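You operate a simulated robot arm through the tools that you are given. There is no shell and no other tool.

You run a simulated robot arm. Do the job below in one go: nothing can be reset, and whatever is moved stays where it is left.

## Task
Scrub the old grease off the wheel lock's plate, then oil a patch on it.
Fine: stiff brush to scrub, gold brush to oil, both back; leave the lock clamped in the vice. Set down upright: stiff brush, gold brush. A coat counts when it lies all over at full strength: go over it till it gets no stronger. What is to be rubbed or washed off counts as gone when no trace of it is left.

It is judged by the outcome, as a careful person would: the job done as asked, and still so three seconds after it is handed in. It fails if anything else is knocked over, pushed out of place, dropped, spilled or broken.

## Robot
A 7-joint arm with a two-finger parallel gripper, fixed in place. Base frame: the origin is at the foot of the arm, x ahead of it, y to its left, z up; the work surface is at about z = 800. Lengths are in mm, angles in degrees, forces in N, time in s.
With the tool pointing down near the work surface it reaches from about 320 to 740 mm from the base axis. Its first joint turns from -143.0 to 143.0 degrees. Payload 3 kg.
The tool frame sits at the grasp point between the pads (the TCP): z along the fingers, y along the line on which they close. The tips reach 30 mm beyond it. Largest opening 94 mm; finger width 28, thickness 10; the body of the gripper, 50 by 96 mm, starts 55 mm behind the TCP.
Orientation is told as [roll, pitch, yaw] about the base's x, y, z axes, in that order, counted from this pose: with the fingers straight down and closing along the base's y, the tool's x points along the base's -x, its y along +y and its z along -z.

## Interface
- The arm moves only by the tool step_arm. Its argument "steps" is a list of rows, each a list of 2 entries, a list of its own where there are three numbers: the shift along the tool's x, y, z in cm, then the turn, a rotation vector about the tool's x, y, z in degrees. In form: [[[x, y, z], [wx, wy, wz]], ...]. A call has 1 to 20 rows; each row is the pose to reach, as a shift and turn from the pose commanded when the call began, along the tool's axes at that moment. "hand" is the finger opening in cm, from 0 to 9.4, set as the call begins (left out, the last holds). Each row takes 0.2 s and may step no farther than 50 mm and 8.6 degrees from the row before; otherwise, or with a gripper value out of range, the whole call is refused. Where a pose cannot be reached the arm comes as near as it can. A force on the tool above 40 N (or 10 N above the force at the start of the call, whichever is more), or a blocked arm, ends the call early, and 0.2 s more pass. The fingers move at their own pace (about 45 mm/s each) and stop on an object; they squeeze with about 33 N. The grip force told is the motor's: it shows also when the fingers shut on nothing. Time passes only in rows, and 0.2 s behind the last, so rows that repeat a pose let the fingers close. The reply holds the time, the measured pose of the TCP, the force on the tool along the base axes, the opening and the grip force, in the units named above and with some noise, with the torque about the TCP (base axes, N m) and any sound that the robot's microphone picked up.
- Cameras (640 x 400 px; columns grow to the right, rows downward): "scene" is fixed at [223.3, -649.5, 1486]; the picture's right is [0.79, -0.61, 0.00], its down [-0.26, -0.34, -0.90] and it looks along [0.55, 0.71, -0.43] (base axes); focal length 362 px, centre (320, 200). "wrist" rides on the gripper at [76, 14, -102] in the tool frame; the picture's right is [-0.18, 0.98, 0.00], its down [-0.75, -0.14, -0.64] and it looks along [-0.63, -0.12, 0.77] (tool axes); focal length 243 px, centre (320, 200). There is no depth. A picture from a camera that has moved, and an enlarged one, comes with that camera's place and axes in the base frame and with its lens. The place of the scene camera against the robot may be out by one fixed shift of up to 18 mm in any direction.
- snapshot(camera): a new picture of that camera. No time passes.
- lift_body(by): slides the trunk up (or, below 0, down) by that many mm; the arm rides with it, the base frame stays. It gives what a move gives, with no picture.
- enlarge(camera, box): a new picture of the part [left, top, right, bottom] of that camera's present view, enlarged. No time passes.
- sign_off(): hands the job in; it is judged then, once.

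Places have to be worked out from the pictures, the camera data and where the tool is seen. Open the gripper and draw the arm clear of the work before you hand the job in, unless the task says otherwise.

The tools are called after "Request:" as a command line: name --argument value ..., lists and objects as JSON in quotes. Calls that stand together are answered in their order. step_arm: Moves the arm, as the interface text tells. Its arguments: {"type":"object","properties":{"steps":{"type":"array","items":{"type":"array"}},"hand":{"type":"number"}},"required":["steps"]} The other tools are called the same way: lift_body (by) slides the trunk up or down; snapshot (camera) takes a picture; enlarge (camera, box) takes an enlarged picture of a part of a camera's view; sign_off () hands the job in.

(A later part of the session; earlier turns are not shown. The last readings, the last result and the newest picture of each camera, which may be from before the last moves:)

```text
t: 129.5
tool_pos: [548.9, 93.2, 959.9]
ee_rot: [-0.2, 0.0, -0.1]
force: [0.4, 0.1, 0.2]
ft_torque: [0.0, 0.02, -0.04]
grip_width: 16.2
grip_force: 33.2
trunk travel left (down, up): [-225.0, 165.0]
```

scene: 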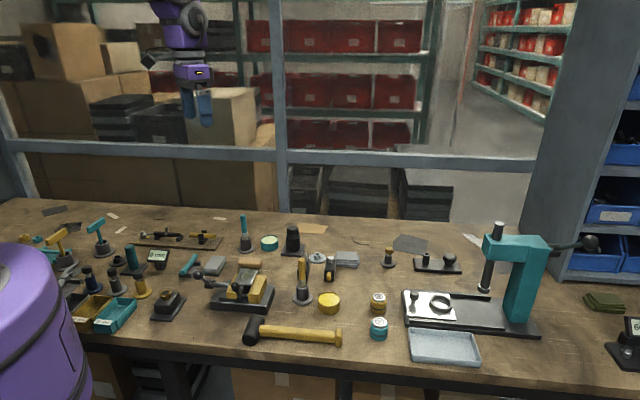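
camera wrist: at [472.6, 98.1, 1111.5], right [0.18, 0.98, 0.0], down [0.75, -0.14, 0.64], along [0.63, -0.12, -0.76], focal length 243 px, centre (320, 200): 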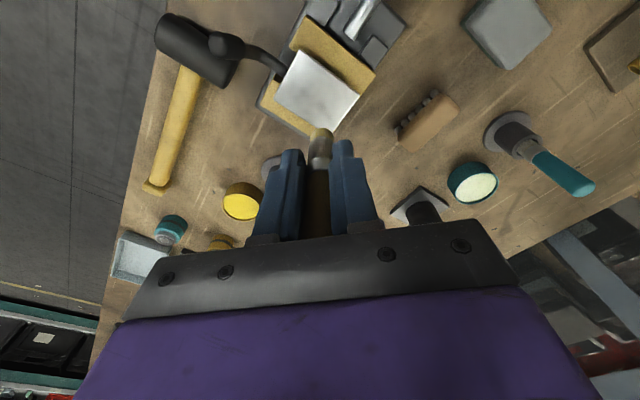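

The knob stays at its old height. I continue down in small steps to a light touch.

Request:
step_arm --steps '[[[0, 0, 0.1], [0, 0, 0]], [[0, 0, 0.1], [0, 0, 0]]]'

Request:
step_arm --steps '[[[0, 0, 0.08], [0, 0, 0]], [[0, 0, 0.08], [0, 0, 0]]]'

Request:
step_arm --steps '[[[0, 0, 0.06], [0, 0, 0]], [[0, 0, 0.06], [0, 0, 0]]]'

```text
t: 130.1
tool_pos: [549.3, 92.0, 958.9]
ee_rot: [-0.1, -0.1, 0.0]
force: [-0.1, -0.2, 0.0]
ft_torque: [0.03, 0.05, -0.01]
grip_width: 15.9
grip_force: 33.4
trunk travel left (down, up): [-225.0, 165.0]
```

```text
t: 130.7
tool_pos: [548.4, 91.8, 958.2]
ee_rot: [-0.1, -0.2, -0.1]
force: [-0.2, -0.6, 0.2]
ft_torque: [-0.02, 0.0, 0.0]
grip_width: 16.1
grip_force: 32.9
trunk travel left (down, up): [-225.0, 165.0]
```

```text
t: 131.3
tool_pos: [549.5, 91.6, 957.5]
ee_rot: [-0.1, -0.1, 0.1]
force: [1.0, -0.7, -0.3]
ft_torque: [0.0, 0.01, -0.02]
grip_width: 16.1
grip_force: 32.9
trunk travel left (down, up): [-225.0, 165.0]
```

Not touching yet; continuing.

Request:
step_arm --steps '[[[0, 0, 0.06], [0, 0, 0]], [[0, 0, 0.06], [0, 0, 0]]]'

Request:
step_arm --steps '[[[0, 0, 0.06], [0, 0, 0]], [[0, 0, 0.06], [0, 0, 0]]]'

Request:
step_arm --steps '[[[0, 0, 0.04], [0, 0, 0]], [[0, 0, 0.04], [0, 0, 0]]]'

```text
t: 131.9
tool_pos: [549.1, 91.0, 956.2]
ee_rot: [-0.1, -0.2, 0.0]
force: [0.3, 0.1, 5.2]
ft_torque: [0.07, -0.07, 0.0]
grip_width: 16.1
grip_force: 32.6
trunk travel left (down, up): [-225.0, 165.0]
```

```text
t: 132.5
tool_pos: [550.1, 91.7, 956.8]
ee_rot: [-0.1, -0.3, -0.1]
force: [-1.5, 1.1, 9.3]
ft_torque: [0.07, 0.02, 0.02]
grip_width: 16.1
grip_force: 32.8
trunk travel left (down, up): [-225.0, 165.0]
```

```text
t: 133.1
tool_pos: [548.3, 90.5, 956.3]
ee_rot: [-0.2, -0.2, -0.1]
force: [1.2, -1.0, 17.9]
ft_torque: [-0.04, -0.2, 0.02]
grip_width: 16.3
grip_force: 33.2
trunk travel left (down, up): [-225.0, 165.0]
```

About 18 N; I ease to roughly 9 N for the middle lanes and lighter still for the far lane.

Request:
step_arm --steps '[[[-0.43, -0.42, -0.05], [0, 0, 0]], [[-0.93, -0.91, -0.05], [0, 0, 0]], [[-0.43, -0.42, -0.05], [0, 0, 0]], [[0, 0, -0.05], [0, 0, 0]], [[0.43, 0.42, -0.05], [0, 0, 0]], [[0.93, 0.91, -0.05], [0, 0, 0]], [[0.72, 1.12, -0.06], [0, 0, 0]], [[0.22, 0.63, -0.06], [0, 0, 0]], [[-0.21, 0.21, -0.06], [0, 0, 0]], [[-0.64, -0.21, -0.06], [0, 0, 0]], [[-1.14, -0.7, -0.06], [0, 0, 0]], [[-1.42, -0.41, -0.07], [0, 0, 0]], [[-0.92, 0.08, -0.07], [0, 0, 0]], [[-0.49, 0.5, -0.07], [0, 0, 0]], [[-0.49, 0.5, -0.07], [0, 0, 0]]]'

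Request:
enlarge --camera "scene" --box '[225, 240, 285, 300]'

```text
t: 136.3
tool_pos: [554.6, 95.4, 955.5]
ee_rot: [-0.2, 0.0, 0.0]
force: [1.3, -3.0, 10.9]
ft_torque: [-0.28, -0.14, 0.0]
grip_width: 16.3
grip_force: 32.7
trunk travel left (down, up): [-225.0, 165.0]
```

```text
6.67 times, centred on (255, 270) of scene
camera zoom: at [223.3, -649.5, 1486.0], right [0.79, -0.61, 0.0], down [-0.26, -0.34, -0.9], along [0.55, 0.71, -0.43], focal length 2413 px, centre (753, -267)
```

zoom: 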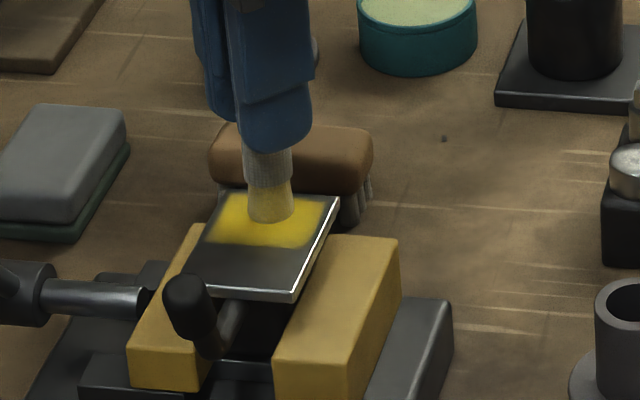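

Force on the far lane is 11 N and the knob has crept up a bit again, so I ease 0.5 mm for the rest of the far lane, then lift to inspect.

Request:
step_arm --steps '[[[0, 0, -0.05], [0, 0, 0]], [[0.43, 0.42, -0.05], [0, 0, 0]], [[0.93, 0.91, -0.05], [0, 0, 0]], [[0.43, 0.42, -0.05], [0, 0, 0]], [[0, 0, -0.05], [0, 0, 0]], [[-0.43, -0.42, -0.05], [0, 0, 0]], [[0, 0, -0.05], [0, 0, 0]], [[0, 0, -0.05], [0, 0, 0]]]'

Request:
step_arm --steps '[[[0, 0, -1.0], [0, 0, 0]], [[0, 0, -4.5], [0, 0, 0]], [[-2.5, -3.0, -5.0], [0, 0, 0]], [[-5.0, -6.0, -5.0], [0, 0, 0]], [[-5.0, -8.0, -5.0], [0, 0, 0]], [[-5.0, -8.0, -5.0], [0, 0, 0]]]'

Request:
enlarge --camera "scene" --box '[232, 260, 262, 288]'

Request:
enlarge --camera "wrist" --box '[260, 0, 440, 140]'

Request:
enlarge --camera "scene" --box '[200, 240, 290, 310]'

```text
t: 138.1
tool_pos: [554.1, 95.8, 955.8]
ee_rot: [-0.2, -0.2, 0.0]
force: [3.2, -2.7, 8.4]
ft_torque: [-0.25, -0.25, -0.01]
grip_width: 16.0
grip_force: 32.8
trunk travel left (down, up): [-225.0, 165.0]
```

```text
t: 139.5
tool_pos: [605.0, 15.8, 1003.1]
ee_rot: [-0.1, -0.1, 0.0]
force: [0.1, -1.0, -0.5]
ft_torque: [-0.04, 0.0, 0.0]
grip_width: 16.2
grip_force: 33.2
trunk travel left (down, up): [-225.0, 165.0]
```

```text
14.29 times, centred on (247, 274) of scene
camera zoom: at [223.3, -649.5, 1486.0], right [0.79, -0.61, 0.0], down [-0.26, -0.34, -0.9], along [0.55, 0.71, -0.43], focal length 5172 px, centre (1363, -857)
```

zoom: 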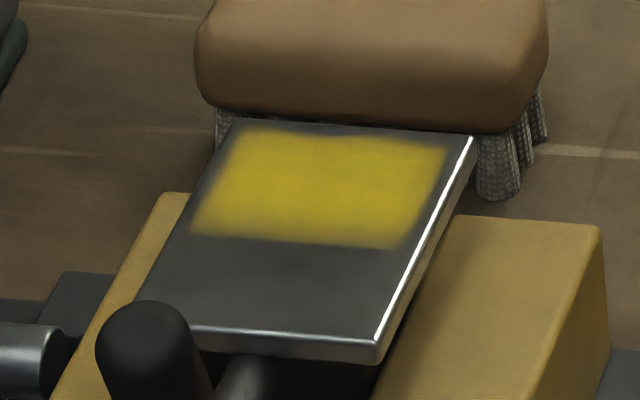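

```text
2.86 times, centred on (350, 70) of wrist
camera zoom: at [528.9, 30.7, 1105.8], right [0.18, 0.98, 0.0], down [0.75, -0.14, 0.64], along [0.63, -0.12, -0.77], focal length 693 px, centre (234, 571)
```

zoom: 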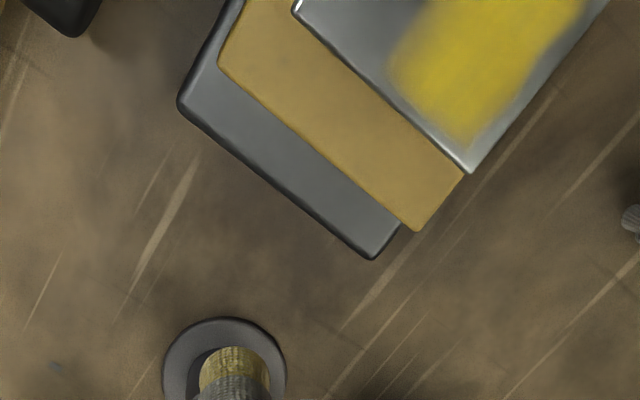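

```text
5.71 times, centred on (245, 275) of scene
camera zoom: at [223.3, -649.5, 1486.0], right [0.79, -0.61, 0.0], down [-0.26, -0.34, -0.9], along [0.55, 0.71, -0.43], focal length 2069 px, centre (749, -229)
```

zoom: 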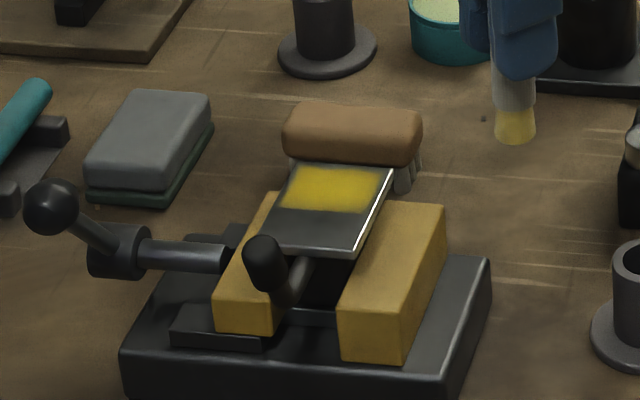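

The coat looks the same as after the previous round — it gets no stronger. I now press the near end of the plate back down as before, since the lock tipped up slightly again.

Request:
step_arm --steps '[[[2.6, 1.7, 0], [0, 0, 0]], [[5.3, 3.4, 0], [0, 0, 0]], [[7.95, 5.1, 0], [0, 0, 0]], [[7.95, 5.1, 2.0], [0, 0, 0]], [[7.95, 5.1, 3.8], [0, 0, 0]], [[7.95, 5.1, 3.8], [0, 0, 0]]]'

Request:
step_arm --steps '[[[0, 0, 0.15], [0, 0, 0]], [[0, 0, 0.3], [0, 0, 0]], [[0, 0, 0.45], [0, 0, 0]], [[0, 0, 0.45], [0, 0, 0]]]'

Request:
step_arm --steps '[[[0, 0, 0.1], [0, 0, 0]], [[0, 0, 0.1], [0, 0, 0]]]'

Request:
step_arm --steps '[[[0, 0, 0.1], [0, 0, 0]], [[0, 0, 0.1], [0, 0, 0]]]'

```text
t: 140.9
tool_pos: [523.0, 67.1, 963.9]
ee_rot: [-0.1, -0.1, 0.0]
force: [0.5, 0.4, -0.5]
ft_torque: [0.02, 0.02, 0.01]
grip_width: 16.3
grip_force: 33.2
trunk travel left (down, up): [-225.0, 165.0]
```

```text
t: 141.9
tool_pos: [524.3, 66.4, 962.4]
ee_rot: [-0.1, -0.1, 0.1]
force: [0.0, -0.5, -0.3]
ft_torque: [-0.02, -0.03, 0.01]
grip_width: 15.9
grip_force: 32.7
trunk travel left (down, up): [-225.0, 165.0]
```

```text
t: 142.5
tool_pos: [525.7, 65.9, 962.9]
ee_rot: [-0.1, 0.0, 0.0]
force: [0.8, 0.0, 0.7]
ft_torque: [-0.03, -0.02, -0.03]
grip_width: 16.0
grip_force: 32.8
trunk travel left (down, up): [-225.0, 165.0]
```

```text
t: 143.1
tool_pos: [525.1, 66.7, 961.6]
ee_rot: [0.0, -0.1, 0.0]
force: [1.1, -0.1, 0.0]
ft_torque: [0.02, -0.03, -0.03]
grip_width: 16.0
grip_force: 33.0
trunk travel left (down, up): [-225.0, 165.0]
```

No contact yet (z≈961); I continue in small steps.

Request:
step_arm --steps '[[[0, 0, 0.1], [0, 0, 0]], [[0, 0, 0.2], [0, 0, 0]], [[0, 0, 0.2], [0, 0, 0]]]'

Request:
step_arm --steps '[[[0, 0, 0.1], [0, 0, 0]], [[0, 0, 0.1], [0, 0, 0]]]'

Request:
step_arm --steps '[[[0, 0, 0.1], [0, 0, 0]], [[0, 0, 0.1], [0, 0, 0]]]'

Request:
step_arm --steps '[[[0, 0, 0.1], [0, 0, 0]], [[0, 0, 0.1], [0, 0, 0]]]'

```text
t: 143.9
tool_pos: [527.1, 67.8, 958.7]
ee_rot: [-0.2, -0.2, 0.0]
force: [0.0, -0.1, -0.6]
ft_torque: [0.04, -0.01, 0.0]
grip_width: 15.9
grip_force: 33.2
trunk travel left (down, up): [-225.0, 165.0]
```

```text
t: 144.5
tool_pos: [526.1, 68.6, 957.8]
ee_rot: [-0.1, -0.2, 0.0]
force: [0.3, -0.5, -0.4]
ft_torque: [0.01, -0.03, 0.0]
grip_width: 15.8
grip_force: 33.3
trunk travel left (down, up): [-225.0, 165.0]
```

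```text
t: 145.1
tool_pos: [525.4, 68.1, 957.1]
ee_rot: [-0.1, 0.0, 0.0]
force: [0.6, -0.2, 0.0]
ft_torque: [-0.02, -0.01, 0.0]
grip_width: 16.1
grip_force: 33.1
trunk travel left (down, up): [-225.0, 165.0]
```

```text
t: 145.7
tool_pos: [526.0, 68.3, 956.4]
ee_rot: [0.0, -0.1, 0.1]
force: [0.2, -0.6, -0.1]
ft_torque: [0.01, 0.03, 0.02]
grip_width: 16.3
grip_force: 32.8
trunk travel left (down, up): [-225.0, 165.0]
```

Still free; continuing down to contact.

Request:
step_arm --steps '[[[0, 0, 0.08], [0, 0, 0]], [[0, 0, 0.08], [0, 0, 0]]]'

Request:
step_arm --steps '[[[0, 0, 0.08], [0, 0, 0]], [[0, 0, 0.08], [0, 0, 0]]]'

Request:
step_arm --steps '[[[0, 0, 0.08], [0, 0, 0]], [[0, 0, 0.08], [0, 0, 0]]]'

Request:
enlarge --camera "scene" --box '[225, 240, 285, 300]'

```text
t: 146.3
tool_pos: [526.2, 67.2, 957.0]
ee_rot: [-0.1, -0.1, -0.1]
force: [-0.8, 0.1, 0.4]
ft_torque: [0.01, 0.01, 0.01]
grip_width: 16.1
grip_force: 33.0
trunk travel left (down, up): [-225.0, 165.0]
```

```text
t: 146.9
tool_pos: [525.0, 68.7, 955.2]
ee_rot: [-0.1, -0.3, 0.0]
force: [-1.9, -1.0, 7.2]
ft_torque: [-0.08, 0.05, -0.01]
grip_width: 16.1
grip_force: 33.6
trunk travel left (down, up): [-225.0, 165.0]
```

```text
t: 147.5
tool_pos: [526.6, 67.2, 955.6]
ee_rot: [-0.1, -0.2, 0.0]
force: [-2.3, 1.2, 17.3]
ft_torque: [0.09, 0.01, 0.02]
grip_width: 16.2
grip_force: 32.9
trunk travel left (down, up): [-225.0, 165.0]
```

```text
6.67 times, centred on (255, 270) of scene
camera zoom: at [223.3, -649.5, 1486.0], right [0.79, -0.61, 0.0], down [-0.26, -0.34, -0.9], along [0.55, 0.71, -0.43], focal length 2413 px, centre (753, -267)
```

zoom: 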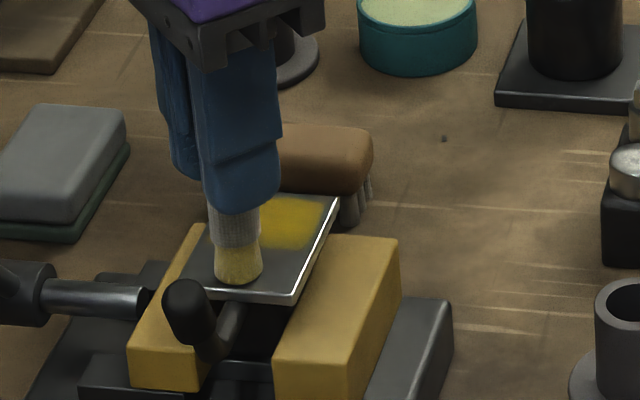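

The knob is back at its original height. I lift off and carry the brush above its holder for a careful look.

Request:
step_arm --steps '[[[0, 0, -0.5], [0, 0, 0]], [[0, 0, -3.5], [0, 0, 0]], [[0, 0, -6.4], [0, 0, 0]], [[-3.3, -1.65, -6.4], [0, 0, 0]], [[-6.5, -3.3, -6.4], [0, 0, 0]], [[-9.8, -4.9, -6.4], [0, 0, 0]], [[-13.0, -6.55, -6.4], [0, 0, 0]], [[-13.0, -6.55, -4.0], [0, 0, 0]], [[-13.0, -6.55, -4.0], [0, 0, 0]], [[-13.0, -6.55, -4.0], [0, 0, 0]]]'

Request:
snapshot --camera "wrist"

Request:
enlarge --camera "wrist" --box '[240, 60, 400, 200]'

Request:
enlarge --camera "scene" --box '[260, 200, 350, 310]'

Request:
enlarge --camera "scene" --box '[232, 260, 262, 288]'

```text
t: 149.7
tool_pos: [656.5, 1.3, 995.5]
ee_rot: [-0.1, -0.1, 0.0]
force: [0.4, -0.5, -0.1]
ft_torque: [0.01, 0.0, 0.01]
grip_width: 16.3
grip_force: 33.1
trunk travel left (down, up): [-225.0, 165.0]
```

```text
taken
camera wrist: at [579.4, 16.0, 1097.4], right [0.18, 0.98, 0.0], down [0.75, -0.14, 0.64], along [0.63, -0.12, -0.77], focal length 243 px, centre (320, 200)
```

wrist: 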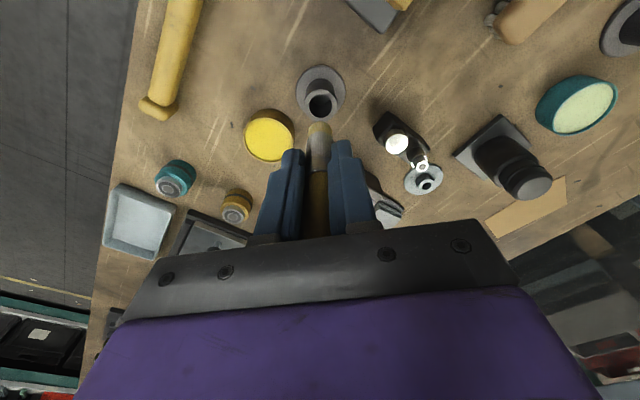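

```text
2.86 times, centred on (320, 130) of wrist
camera zoom: at [579.4, 16.0, 1097.4], right [0.18, 0.98, 0.0], down [0.75, -0.14, 0.64], along [0.63, -0.12, -0.77], focal length 693 px, centre (320, 400)
```

zoom: 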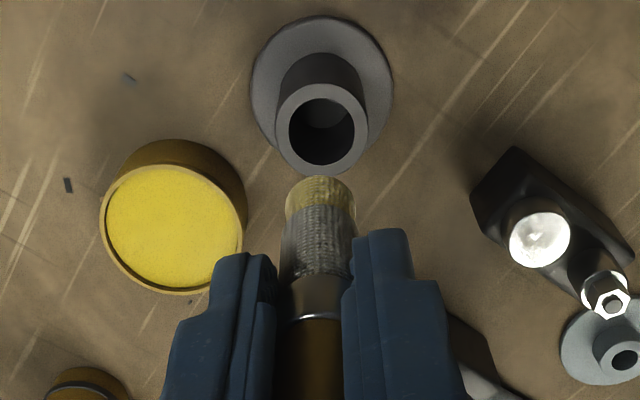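

```text
3.64 times, centred on (305, 255) of scene
camera zoom: at [223.3, -649.5, 1486.0], right [0.79, -0.61, 0.0], down [-0.26, -0.34, -0.9], along [0.55, 0.71, -0.43], focal length 1316 px, centre (374, 0)
```

zoom: 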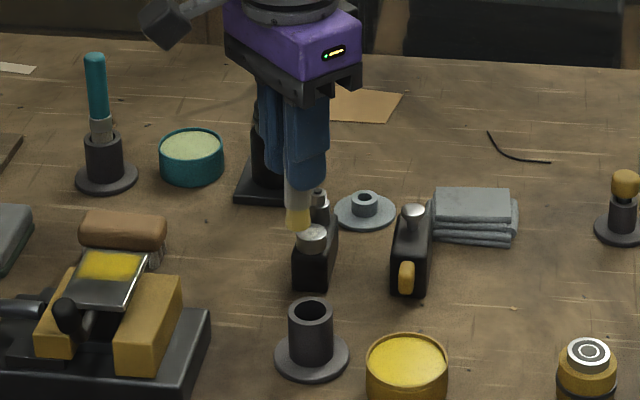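

```text
14.29 times, centred on (247, 274) of scene
camera zoom: at [223.3, -649.5, 1486.0], right [0.79, -0.61, 0.0], down [-0.26, -0.34, -0.9], along [0.55, 0.71, -0.43], focal length 5172 px, centre (1363, -857)
```

zoom: 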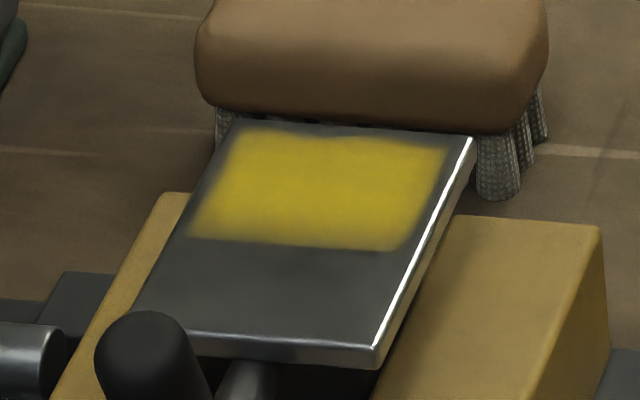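

The lock sits practically at its original height. Before returning the brush, I take one close look at the coat's far edge with the wrist camera to be sure the coat is complete.

Request:
step_arm --steps '[[[3.0, 2.5, -1.5], [0, 0, 0]], [[6.0, 4.5, -1.5], [0, 0, 0]], [[8.0, 5.5, -1.5], [0, 0, 0]], [[8.0, 5.5, -1.5], [0, 0, 0]], [[8.0, 5.5, -1.5], [0, 0, 0]]]'

Request:
snapshot --camera "wrist"

Request:
enlarge --camera "wrist" --box '[290, 20, 370, 90]'

Request:
enlarge --camera "scene" --box '[238, 262, 256, 276]'

```text
t: 150.9
tool_pos: [576.3, 56.8, 1011.2]
ee_rot: [-0.1, -0.2, -0.1]
force: [0.4, -0.3, -0.4]
ft_torque: [0.03, -0.01, 0.01]
grip_width: 16.1
grip_force: 33.2
trunk travel left (down, up): [-225.0, 165.0]
```

```text
taken
camera wrist: at [501.0, 71.4, 1112.7], right [0.18, 0.98, 0.0], down [0.75, -0.14, 0.64], along [0.63, -0.12, -0.76], focal length 243 px, centre (320, 200)
```

wrist: 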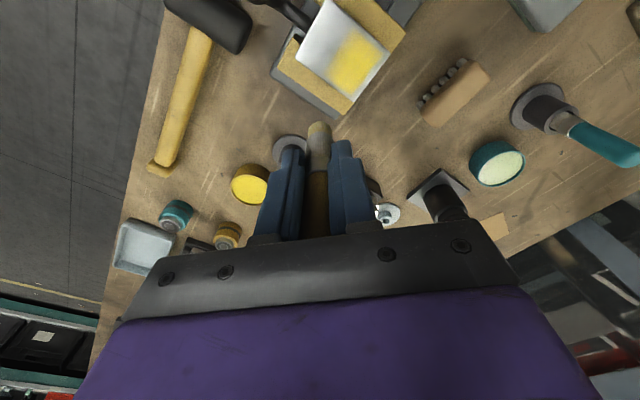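

```text
5.71 times, centred on (330, 55) of wrist
camera zoom: at [501.0, 71.4, 1112.7], right [0.18, 0.98, 0.0], down [0.75, -0.14, 0.64], along [0.63, -0.12, -0.76], focal length 1386 px, centre (263, 1029)
```

zoom: 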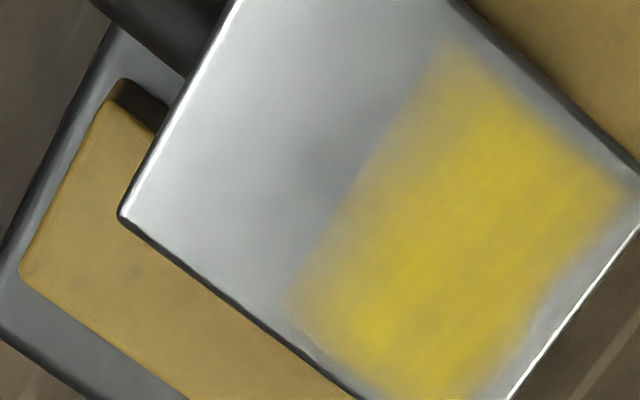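

```text
16.00 times, centred on (247, 269) of scene
camera zoom: at [223.3, -649.5, 1486.0], right [0.79, -0.61, 0.0], down [-0.26, -0.34, -0.9], along [0.55, 0.71, -0.43], focal length 5792 px, centre (1488, -904)
```

zoom: 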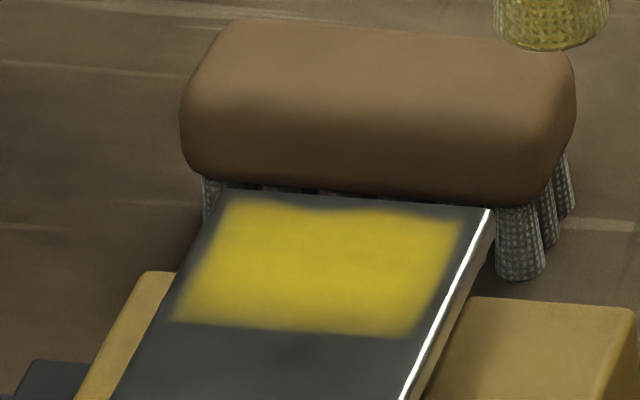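

Seen up close, the coat is fainter along the near edge and its corners, with streaks — not yet uniform. I redip and do another careful, denser pass.

Request:
step_arm --steps '[[[-3.0, -3.1, 0], [0, 0, 0]], [[-6.0, -6.2, 0], [0, 0, 0]], [[-9.0, -9.4, 0], [0, 0, 0]], [[-12.0, -12.5, 0], [0, 0, 0]], [[-12.0, -12.5, 3.5], [0, 0, 0]], [[-12.0, -12.5, 7.0], [0, 0, 0]], [[-12.0, -12.5, 10.0], [0, 0, 0]], [[-12.0, -12.5, 10.5], [0, 0, 0]], [[-12.0, -12.5, 10.5], [0, 0, 0]]]'

Request:
enlarge --camera "wrist" --box '[240, 60, 400, 200]'

Request:
step_arm --steps '[[[0, 0, 0.2], [0, 0, 0]], [[0, 0, 0.4], [0, 0, 0]], [[0, 0, 0.4], [0, 0, 0]]]'

Request:
step_arm --steps '[[[0, 0, 0.15], [0, 0, 0]], [[0, 0, 0.15], [0, 0, 0]]]'

```text
t: 152.9
tool_pos: [696.0, -69.2, 906.7]
ee_rot: [0.0, -0.2, -0.1]
force: [-0.7, -0.3, -0.9]
ft_torque: [0.0, 0.01, 0.02]
grip_width: 16.0
grip_force: 32.8
trunk travel left (down, up): [-225.0, 165.0]
```

```text
2.86 times, centred on (320, 130) of wrist
camera zoom: at [618.9, -54.2, 1009.8], right [0.18, 0.98, 0.0], down [0.75, -0.14, 0.64], along [0.63, -0.12, -0.76], focal length 693 px, centre (320, 400)
```

zoom: 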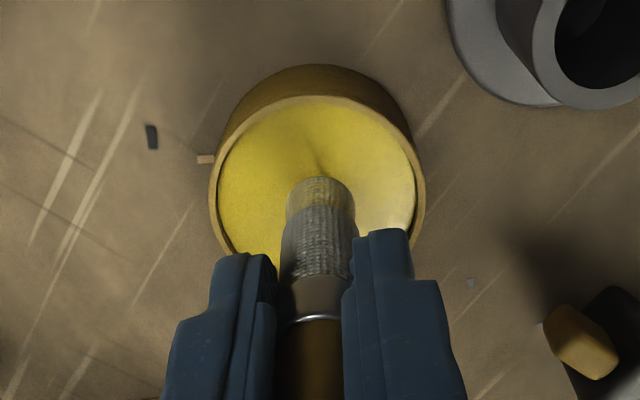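

```text
t: 153.7
tool_pos: [694.7, -69.2, 901.9]
ee_rot: [0.0, -0.1, -0.1]
force: [-0.5, -0.2, 0.2]
ft_torque: [0.01, 0.02, 0.03]
grip_width: 16.1
grip_force: 32.9
trunk travel left (down, up): [-225.0, 165.0]
```

```text
t: 154.3
tool_pos: [694.7, -69.6, 899.8]
ee_rot: [0.0, -0.2, 0.0]
force: [0.2, -0.8, -0.4]
ft_torque: [0.01, 0.05, -0.01]
grip_width: 16.1
grip_force: 32.8
trunk travel left (down, up): [-225.0, 165.0]
```

Continuing down toward the oil's surface in ~1 mm steps.

Request:
step_arm --steps '[[[0, 0, 0.1], [0, 0, 0]], [[0, 0, 0.1], [0, 0, 0]]]'

Request:
step_arm --steps '[[[0, 0, 0.1], [0, 0, 0]], [[0, 0, 0.1], [0, 0, 0]]]'

Request:
step_arm --steps '[[[0, 0, 0.08], [0, 0, 0]], [[0, 0, 0.08], [0, 0, 0]]]'

Request:
step_arm --steps '[[[0, 0, 0.08], [0, 0, 0]], [[0, 0, 0.08], [0, 0, 0]]]'

```text
t: 154.9
tool_pos: [696.8, -70.1, 898.8]
ee_rot: [0.0, 0.0, 0.0]
force: [0.0, 0.3, -0.2]
ft_torque: [0.01, -0.01, -0.01]
grip_width: 16.1
grip_force: 33.5
trunk travel left (down, up): [-225.0, 165.0]
```

```text
t: 155.5
tool_pos: [694.4, -69.2, 897.1]
ee_rot: [0.0, -0.2, 0.0]
force: [-0.3, -1.7, 1.4]
ft_torque: [-0.01, -0.03, 0.02]
grip_width: 16.1
grip_force: 33.4
trunk travel left (down, up): [-225.0, 165.0]
```

```text
t: 156.1
tool_pos: [693.5, -68.8, 897.1]
ee_rot: [0.0, -0.2, 0.0]
force: [-0.5, -0.1, 4.5]
ft_torque: [-0.03, -0.02, 0.0]
grip_width: 16.0
grip_force: 32.8
trunk travel left (down, up): [-225.0, 165.0]
```

```text
t: 156.7
tool_pos: [695.7, -68.4, 896.0]
ee_rot: [-0.1, -0.2, 0.1]
force: [-2.1, 0.3, 13.1]
ft_torque: [-0.08, 0.04, -0.05]
grip_width: 16.0
grip_force: 32.9
trunk travel left (down, up): [-225.0, 165.0]
```

Contact at 13 N; I dab a moment, lift, and carry the brush to the patch's near lane at about (543, 85).

Request:
step_arm --steps '[[[0.2, 0, 0], [0, 0, 0]], [[0, 0.2, 0], [0, 0, 0]], [[-0.2, 0, 0], [0, 0, 0]], [[0, 0, 0], [0, 0, 0]], [[0, 0, -0.5], [0, 0, 0]], [[0, 0, -3.5], [0, 0, 0]], [[0, 0, -7.5], [0, 0, 0]], [[0, 0, -11.2], [0, 0, 0]], [[0, 0, -11.2], [0, 0, 0]]]'

Request:
step_arm --steps '[[[3.0, 3.1, 0], [0, 0, 0]], [[6.0, 6.1, 0], [0, 0, 0]], [[9.1, 9.2, 0], [0, 0, 0]], [[12.1, 12.2, 0], [0, 0, 0]], [[15.2, 15.3, 0], [0, 0, 0]], [[15.2, 15.3, 0], [0, 0, 0]], [[15.2, 15.3, 2.3], [0, 0, 0]], [[15.2, 15.3, 4.5], [0, 0, 0]], [[15.2, 15.3, 4.5], [0, 0, 0]]]'

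Request:
enlarge --camera "scene" --box '[225, 240, 285, 300]'

```text
t: 158.7
tool_pos: [693.5, -67.8, 1008.6]
ee_rot: [0.0, -0.1, 0.0]
force: [0.1, 0.6, 0.4]
ft_torque: [0.02, 0.0, -0.04]
grip_width: 16.2
grip_force: 32.9
trunk travel left (down, up): [-225.0, 165.0]
```

```text
t: 160.7
tool_pos: [545.3, 86.1, 963.0]
ee_rot: [0.0, -0.1, 0.0]
force: [1.2, 0.5, -0.9]
ft_torque: [0.0, 0.05, -0.01]
grip_width: 16.1
grip_force: 33.5
trunk travel left (down, up): [-225.0, 165.0]
```

```text
6.67 times, centred on (255, 270) of scene
camera zoom: at [223.3, -649.5, 1486.0], right [0.79, -0.61, 0.0], down [-0.26, -0.34, -0.9], along [0.55, 0.71, -0.43], focal length 2413 px, centre (753, -267)
```

zoom: 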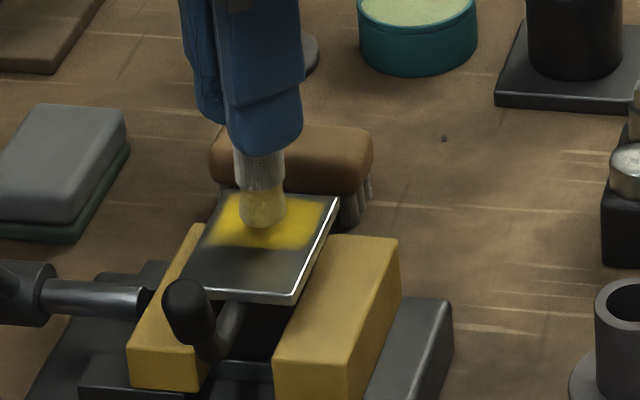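

I lower to contact here, near lane of the patch, in small steps.

Request:
step_arm --steps '[[[0, 0, 0.2], [0, 0, 0]], [[0, 0, 0.4], [0, 0, 0]], [[0, 0, 0.4], [0, 0, 0]]]'

Request:
step_arm --steps '[[[0, 0, 0.1], [0, 0, 0]], [[0, 0, 0.1], [0, 0, 0]]]'

Request:
step_arm --steps '[[[0, 0, 0.1], [0, 0, 0]], [[0, 0, 0.1], [0, 0, 0]]]'

Request:
step_arm --steps '[[[0, 0, 0.07], [0, 0, 0]], [[0, 0, 0.07], [0, 0, 0]]]'

```text
t: 161.5
tool_pos: [543.7, 84.0, 959.0]
ee_rot: [-0.2, -0.1, 0.0]
force: [1.1, 0.3, -1.0]
ft_torque: [-0.03, 0.02, 0.03]
grip_width: 16.0
grip_force: 33.3
trunk travel left (down, up): [-225.0, 165.0]
```

```text
t: 162.1
tool_pos: [544.8, 86.1, 957.2]
ee_rot: [-0.1, -0.1, 0.0]
force: [0.2, -0.2, 0.2]
ft_torque: [-0.01, 0.0, -0.03]
grip_width: 16.0
grip_force: 32.8
trunk travel left (down, up): [-225.0, 165.0]
```

```text
t: 162.7
tool_pos: [543.9, 85.4, 956.6]
ee_rot: [-0.1, -0.2, -0.1]
force: [0.2, -1.1, -0.8]
ft_torque: [-0.01, -0.02, -0.01]
grip_width: 15.8
grip_force: 33.1
trunk travel left (down, up): [-225.0, 165.0]
```

```text
t: 163.3
tool_pos: [543.5, 85.9, 954.7]
ee_rot: [0.0, -0.2, 0.0]
force: [0.6, -0.9, 6.2]
ft_torque: [-0.12, -0.11, -0.02]
grip_width: 16.2
grip_force: 33.3
trunk travel left (down, up): [-225.0, 165.0]
```

Contact at 6 N. I add a touch of pressure and brush dense lanes along the near half of the patch and out to both sides.

Request:
step_arm --steps '[[[0.21, -0.21, 0.03], [0, 0, 0]], [[-0.36, -0.77, 0.03], [0, 0, 0]], [[-0.93, -1.33, 0.03], [0, 0, 0]], [[-1.14, -1.12, 0.03], [0, 0, 0]], [[-0.57, -0.56, 0.03], [0, 0, 0]], [[0, 0, 0.03], [0, 0, 0]], [[0.57, 0.56, 0.03], [0, 0, 0]], [[1.14, 1.12, 0.03], [0, 0, 0]], [[1.35, 0.91, 0.03], [0, 0, 0]], [[0.78, 0.35, 0.03], [0, 0, 0]], [[0.21, -0.21, 0.03], [0, 0, 0]], [[0, 0, 0.03], [0, 0, 0]], [[0.36, 0.77, 0.03], [0, 0, 0]], [[0.93, 1.33, 0.03], [0, 0, 0]], [[0.36, 0.77, 0.03], [0, 0, 0]], [[-0.21, 0.21, 0.03], [0, 0, 0]], [[-0.78, -0.35, 0.03], [0, 0, 0]], [[-1.35, -0.91, 0.03], [0, 0, 0]], [[-1.35, -0.91, 0.03], [0, 0, 0]]]'

Request:
enlarge --camera "scene" --box '[225, 240, 285, 300]'

Request:
enlarge --camera "wrist" --box '[240, 40, 400, 180]'

```text
t: 167.3
tool_pos: [554.4, 74.4, 955.3]
ee_rot: [-0.1, -0.2, 0.0]
force: [-6.7, -3.2, 19.1]
ft_torque: [-0.17, 0.45, 0.01]
grip_width: 16.2
grip_force: 33.0
trunk travel left (down, up): [-225.0, 165.0]
```

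```text
6.67 times, centred on (255, 270) of scene
camera zoom: at [223.3, -649.5, 1486.0], right [0.79, -0.61, 0.0], down [-0.26, -0.34, -0.9], along [0.55, 0.71, -0.43], focal length 2413 px, centre (753, -267)
```

zoom: 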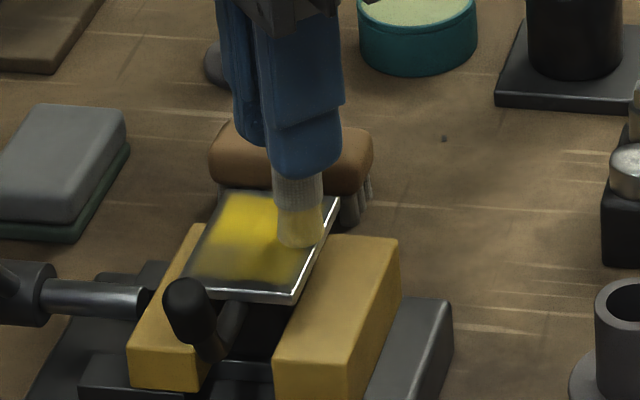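

```text
2.86 times, centred on (320, 110) of wrist
camera zoom: at [478.3, 88.5, 1057.5], right [0.18, 0.98, 0.0], down [0.75, -0.14, 0.64], along [0.63, -0.12, -0.77], focal length 693 px, centre (320, 457)
```

zoom: 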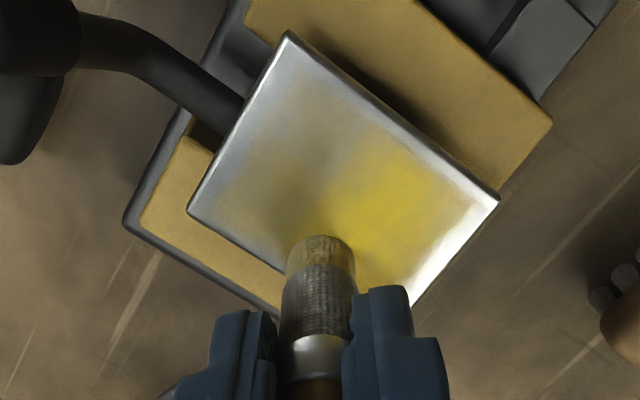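

Now a thin film has also appeared on the near half of the plate. I lift to look at what the coat looks like in full.

Request:
step_arm --steps '[[[0, 0, -1.0], [0, 0, 0]], [[0, 0, -4.5], [0, 0, 0]], [[-2.3, -1.3, -5.6], [0, 0, 0]], [[-2.3, -1.3, -5.6], [0, 0, 0]], [[-2.3, -1.3, -5.6], [0, 0, 0]]]'

Request:
enlarge --camera "scene" --box '[232, 260, 262, 288]'

Request:
enlarge --camera "wrist" --box '[270, 0, 390, 100]'

```text
t: 168.5
tool_pos: [580.0, 65.3, 1009.2]
ee_rot: [-0.1, -0.1, 0.1]
force: [-0.6, -0.3, -0.7]
ft_torque: [0.02, -0.02, 0.02]
grip_width: 16.1
grip_force: 33.0
trunk travel left (down, up): [-225.0, 165.0]
```

```text
14.29 times, centred on (247, 274) of scene
camera zoom: at [223.3, -649.5, 1486.0], right [0.79, -0.61, 0.0], down [-0.26, -0.34, -0.9], along [0.55, 0.71, -0.43], focal length 5172 px, centre (1363, -857)
```

zoom: 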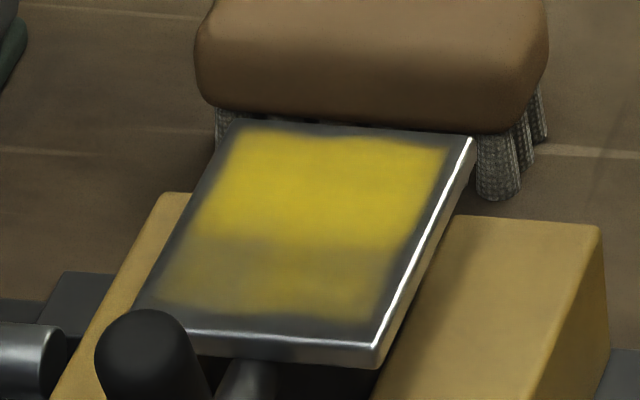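

```text
4.00 times, centred on (330, 50) of wrist
camera zoom: at [503.6, 78.9, 1111.1], right [0.18, 0.98, 0.0], down [0.75, -0.14, 0.64], along [0.63, -0.12, -0.77], focal length 970 px, centre (280, 800)
```

zoom: 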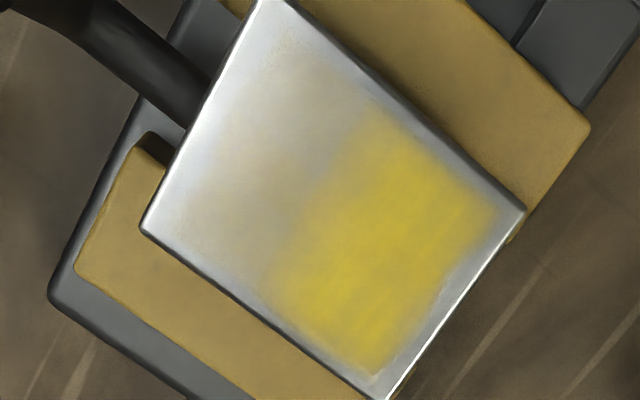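

The coat zone actually spans nearly the whole plate: the far half is full, the near half only thin. "All over" means the near half must be built up too, so I go to its centre at about (531, 73).

Request:
step_arm --steps '[[[2.4, 0.4, 0], [0, 0, 0]], [[4.86, 0.74, 0], [0, 0, 0]], [[4.86, 0.74, 2.5], [0, 0, 0]], [[4.86, 0.74, 4.8], [0, 0, 0]], [[4.86, 0.74, 4.8], [0, 0, 0]]]'

Request:
step_arm --steps '[[[0, 0, 0.15], [0, 0, 0]], [[0, 0, 0.3], [0, 0, 0]], [[0, 0, 0.3], [0, 0, 0]]]'

Request:
step_arm --steps '[[[0, 0, 0.1], [0, 0, 0]], [[0, 0, 0.1], [0, 0, 0]]]'

Request:
step_arm --steps '[[[0, 0, 0.1], [0, 0, 0]], [[0, 0, 0.1], [0, 0, 0]]]'

```text
t: 169.7
tool_pos: [530.2, 70.5, 962.1]
ee_rot: [-0.1, -0.1, 0.0]
force: [-0.1, -0.3, -0.7]
ft_torque: [0.01, 0.01, 0.0]
grip_width: 16.1
grip_force: 33.0
trunk travel left (down, up): [-225.0, 165.0]
```

```text
t: 170.5
tool_pos: [531.0, 71.1, 959.9]
ee_rot: [-0.1, -0.1, 0.0]
force: [0.4, -0.3, -0.1]
ft_torque: [-0.02, 0.04, -0.02]
grip_width: 16.1
grip_force: 33.3
trunk travel left (down, up): [-225.0, 165.0]
```

```text
t: 171.1
tool_pos: [531.1, 70.6, 959.2]
ee_rot: [-0.1, -0.1, 0.0]
force: [0.2, 0.2, -0.1]
ft_torque: [0.02, -0.02, 0.02]
grip_width: 16.1
grip_force: 33.4
trunk travel left (down, up): [-225.0, 165.0]
```

```text
t: 171.7
tool_pos: [531.1, 71.3, 957.7]
ee_rot: [-0.2, 0.0, -0.1]
force: [0.1, -0.2, 0.7]
ft_torque: [-0.02, 0.0, 0.01]
grip_width: 15.9
grip_force: 33.1
trunk travel left (down, up): [-225.0, 165.0]
```

Not touching yet; a few more small steps.

Request:
step_arm --steps '[[[0, 0, 0.1], [0, 0, 0]], [[0, 0, 0.1], [0, 0, 0]]]'

Request:
step_arm --steps '[[[0, 0, 0.08], [0, 0, 0]], [[0, 0, 0.08], [0, 0, 0]]]'

Request:
step_arm --steps '[[[0, 0, 0.06], [0, 0, 0]], [[0, 0, 0.06], [0, 0, 0]]]'

```text
t: 172.3
tool_pos: [531.0, 70.8, 957.3]
ee_rot: [-0.1, -0.1, 0.0]
force: [0.8, -0.4, -0.6]
ft_torque: [0.01, 0.0, 0.0]
grip_width: 15.9
grip_force: 33.0
trunk travel left (down, up): [-225.0, 165.0]
```

```text
t: 172.9
tool_pos: [530.7, 70.1, 956.0]
ee_rot: [-0.1, -0.1, 0.0]
force: [0.2, -1.6, 0.0]
ft_torque: [0.03, -0.02, 0.0]
grip_width: 16.3
grip_force: 33.0
trunk travel left (down, up): [-225.0, 165.0]
```

```text
t: 173.5
tool_pos: [532.4, 70.5, 955.2]
ee_rot: [-0.1, -0.2, 0.0]
force: [0.8, 0.9, 11.2]
ft_torque: [0.11, -0.1, 0.03]
grip_width: 15.9
grip_force: 32.5
trunk travel left (down, up): [-225.0, 165.0]
```

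11 N of contact. I brush dense lanes over the near half.

Request:
step_arm --steps '[[[-0.5, -0.49, 0], [0, 0, 0]], [[-1.0, -0.98, 0], [0, 0, 0]], [[-0.65, -1.34, 0], [0, 0, 0]], [[-0.15, -0.85, 0], [0, 0, 0]], [[0.35, -0.36, 0], [0, 0, 0]], [[0.92, 0.2, 0], [0, 0, 0]], [[1.42, 0.69, 0], [0, 0, 0]], [[1.7, 0.41, 0], [0, 0, 0]], [[1.2, -0.08, 0], [0, 0, 0]], [[0.63, -0.64, 0], [0, 0, 0]], [[0.13, -1.13, 0], [0, 0, 0]], [[-0.37, -1.62, 0], [0, 0, 0]], [[-0.65, -1.34, 0], [0, 0, 0]], [[-0.15, -0.85, 0], [0, 0, 0]], [[0.35, -0.36, 0], [0, 0, 0]], [[0.92, 0.2, 0], [0, 0, 0]], [[1.07, 1.05, 0], [0, 0, 0]], [[0.57, 0.56, 0], [0, 0, 0]], [[0, 0, 0], [0, 0, 0]], [[0, 0, 0], [0, 0, 0]]]'

Request:
enlarge --camera "scene" --box '[225, 240, 285, 300]'

Request:
enlarge --camera "wrist" --box '[240, 40, 400, 180]'

```text
t: 177.7
tool_pos: [530.6, 70.8, 954.5]
ee_rot: [-0.1, -0.1, 0.0]
force: [-0.6, 1.2, 1.0]
ft_torque: [0.02, 0.07, 0.01]
grip_width: 16.1
grip_force: 33.2
trunk travel left (down, up): [-225.0, 165.0]
```

```text
6.67 times, centred on (255, 270) of scene
camera zoom: at [223.3, -649.5, 1486.0], right [0.79, -0.61, 0.0], down [-0.26, -0.34, -0.9], along [0.55, 0.71, -0.43], focal length 2413 px, centre (753, -267)
```

zoom: 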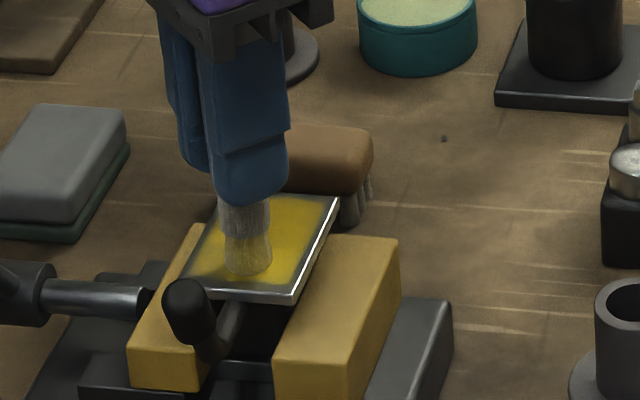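

```text
2.86 times, centred on (320, 110) of wrist
camera zoom: at [453.5, 85.2, 1058.1], right [0.18, 0.98, 0.0], down [0.75, -0.14, 0.64], along [0.63, -0.12, -0.77], focal length 693 px, centre (320, 457)
```

zoom: 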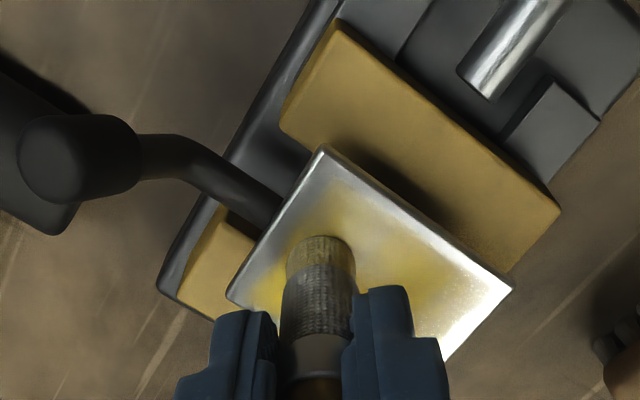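

The near half is building up well and the tip is pale again. I lift, look, and go for another dip.

Request:
step_arm --steps '[[[0, 0, -1.0], [0, 0, 0]], [[0, 0, -5.5], [0, 0, 0]], [[-3.2, -2.5, -5.5], [0, 0, 0]], [[-6.4, -5.0, -5.5], [0, 0, 0]], [[-6.4, -5.0, -5.5], [0, 0, 0]]]'

Request:
enlarge --camera "scene" --box '[232, 260, 262, 288]'

Request:
snapshot --camera "wrist"

Request:
step_arm --steps '[[[-3.3, -2.9, 0], [0, 0, 0]], [[-6.7, -5.9, 0], [0, 0, 0]], [[-10.1, -8.9, 0], [0, 0, 0]], [[-10.1, -8.9, 3.5], [0, 0, 0]], [[-10.1, -8.9, 7.0], [0, 0, 0]], [[-10.1, -8.9, 10.3], [0, 0, 0]], [[-10.1, -8.9, 10.3], [0, 0, 0]]]'

Request:
enlarge --camera "wrist" --box '[240, 60, 400, 200]'

```text
t: 178.9
tool_pos: [594.3, 18.8, 1012.8]
ee_rot: [0.0, -0.2, 0.0]
force: [-0.4, -0.6, -0.1]
ft_torque: [0.01, 0.01, -0.01]
grip_width: 16.0
grip_force: 33.5
trunk travel left (down, up): [-225.0, 165.0]
```

```text
14.29 times, centred on (247, 274) of scene
camera zoom: at [223.3, -649.5, 1486.0], right [0.79, -0.61, 0.0], down [-0.26, -0.34, -0.9], along [0.55, 0.71, -0.43], focal length 5172 px, centre (1363, -857)
```

zoom: 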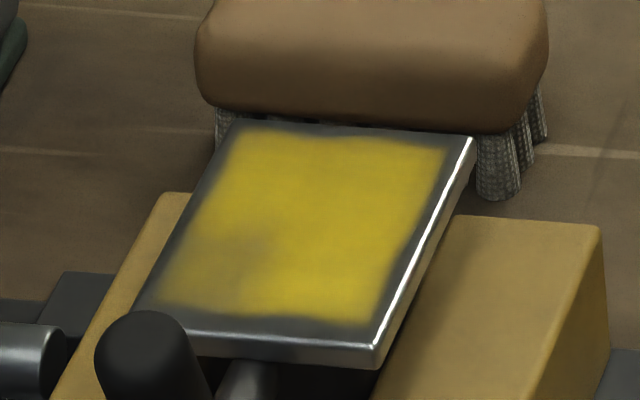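

```text
taken
camera wrist: at [518.4, 33.0, 1114.4], right [0.18, 0.98, 0.0], down [0.75, -0.14, 0.64], along [0.63, -0.12, -0.76], focal length 243 px, centre (320, 200)
```

wrist: 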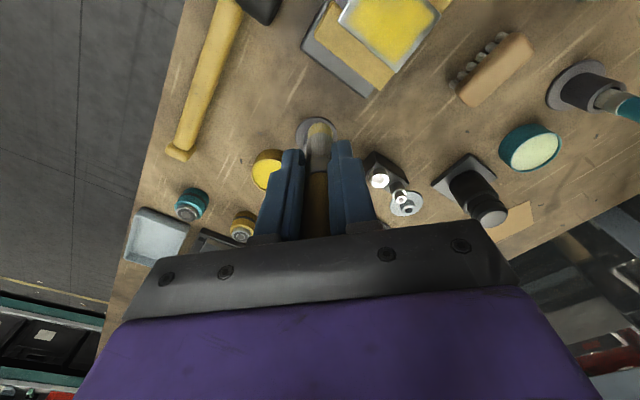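

```text
t: 180.5
tool_pos: [695.1, -71.2, 909.8]
ee_rot: [0.1, -0.2, 0.0]
force: [0.0, 0.3, -0.9]
ft_torque: [0.02, -0.01, -0.01]
grip_width: 16.2
grip_force: 32.6
trunk travel left (down, up): [-225.0, 165.0]
```

```text
2.86 times, centred on (320, 130) of wrist
camera zoom: at [618.7, -56.8, 1012.4], right [0.18, 0.98, 0.0], down [0.75, -0.14, 0.65], along [0.63, -0.12, -0.76], focal length 693 px, centre (320, 400)
```

zoom: 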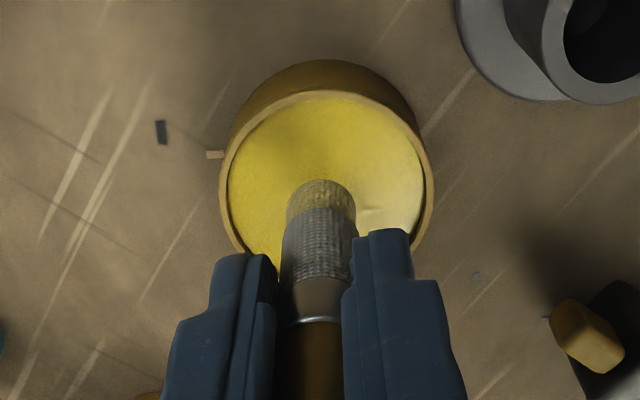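

The coat now covers nearly everything; the left part of the near half is still thinner. I dip again, approaching contact (expected around z 896).

Request:
step_arm --steps '[[[0, 0, 0.4], [0, 0, 0]], [[0, 0, 0.8], [0, 0, 0]], [[0, 0, 1.0], [0, 0, 0]], [[0, 0, 1.0], [0, 0, 0]]]'

Request:
step_arm --steps '[[[0, 0, 0.1], [0, 0, 0]], [[0, 0, 0.1], [0, 0, 0]]]'

Request:
step_arm --steps '[[[0, 0, 0.1], [0, 0, 0]], [[0, 0, 0.1], [0, 0, 0]]]'

Request:
step_arm --steps '[[[0, 0, 0.08], [0, 0, 0]], [[0, 0, 0.08], [0, 0, 0]]]'

```text
t: 181.5
tool_pos: [695.5, -69.7, 898.6]
ee_rot: [0.1, 0.0, 0.0]
force: [-0.7, 0.5, -0.1]
ft_torque: [0.01, 0.0, -0.02]
grip_width: 16.1
grip_force: 33.1
trunk travel left (down, up): [-225.0, 165.0]
```

```text
t: 182.1
tool_pos: [695.0, -69.2, 896.7]
ee_rot: [0.1, -0.1, 0.0]
force: [0.3, -0.1, -1.0]
ft_torque: [-0.02, 0.02, 0.03]
grip_width: 16.3
grip_force: 33.1
trunk travel left (down, up): [-225.0, 165.0]
```

```text
t: 182.7
tool_pos: [696.6, -68.5, 896.8]
ee_rot: [0.0, -0.3, 0.0]
force: [-1.2, -0.5, 2.5]
ft_torque: [-0.01, 0.07, -0.01]
grip_width: 16.2
grip_force: 32.4
trunk travel left (down, up): [-225.0, 165.0]
```

```text
t: 183.3
tool_pos: [694.9, -69.5, 896.2]
ee_rot: [-0.2, -0.3, 0.0]
force: [0.9, 0.2, 11.0]
ft_torque: [0.01, -0.17, 0.0]
grip_width: 16.1
grip_force: 32.7
trunk travel left (down, up): [-225.0, 165.0]
```

Loaded at 11 N. I dab, lift, and carry the brush to the thin area around (529, 79).

Request:
step_arm --steps '[[[0.2, 0, 0], [0, 0, 0]], [[0, 0.2, 0], [0, 0, 0]], [[-0.2, 0, 0], [0, 0, 0]], [[0, 0, 0], [0, 0, 0]], [[0, 0, -0.5], [0, 0, 0]], [[0, 0, -3.5], [0, 0, 0]], [[0, 0, -7.5], [0, 0, 0]], [[0, 0, -11.2], [0, 0, 0]], [[0, 0, -11.2], [0, 0, 0]]]'

Request:
step_arm --steps '[[[3.3, 3.0, 0], [0, 0, 0]], [[6.6, 6.0, 0], [0, 0, 0]], [[9.9, 8.9, 0], [0, 0, 0]], [[13.2, 11.9, 0], [0, 0, 0]], [[16.5, 14.8, 0], [0, 0, 0]], [[16.5, 14.8, 0], [0, 0, 0]], [[16.5, 14.8, 2.3], [0, 0, 0]], [[16.5, 14.8, 4.7], [0, 0, 0]], [[16.5, 14.8, 4.7], [0, 0, 0]]]'

Request:
step_arm --steps '[[[0, 0, 0.2], [0, 0, 0]], [[0, 0, 0.4], [0, 0, 0]], [[0, 0, 0.4], [0, 0, 0]]]'

Request:
step_arm --steps '[[[0, 0, 0.1], [0, 0, 0]], [[0, 0, 0.1], [0, 0, 0]]]'

```text
t: 185.3
tool_pos: [697.4, -69.5, 1008.1]
ee_rot: [0.0, -0.2, -0.1]
force: [0.0, -0.4, -0.6]
ft_torque: [0.01, 0.02, -0.02]
grip_width: 16.2
grip_force: 33.1
trunk travel left (down, up): [-225.0, 165.0]
```

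```text
t: 187.3
tool_pos: [532.7, 81.3, 959.7]
ee_rot: [-0.2, -0.2, 0.0]
force: [0.8, 0.5, -0.3]
ft_torque: [0.01, 0.03, -0.01]
grip_width: 16.3
grip_force: 32.8
trunk travel left (down, up): [-225.0, 165.0]
```

```text
t: 188.1
tool_pos: [530.2, 80.9, 955.7]
ee_rot: [-0.1, -0.1, 0.0]
force: [0.1, -0.1, -0.1]
ft_torque: [0.0, -0.02, 0.04]
grip_width: 15.8
grip_force: 33.1
trunk travel left (down, up): [-225.0, 165.0]
```

```text
t: 188.7
tool_pos: [530.6, 79.6, 956.3]
ee_rot: [-0.1, -0.2, 0.1]
force: [-0.6, -1.1, 11.2]
ft_torque: [0.01, -0.06, 0.02]
grip_width: 16.0
grip_force: 32.8
trunk travel left (down, up): [-225.0, 165.0]
```

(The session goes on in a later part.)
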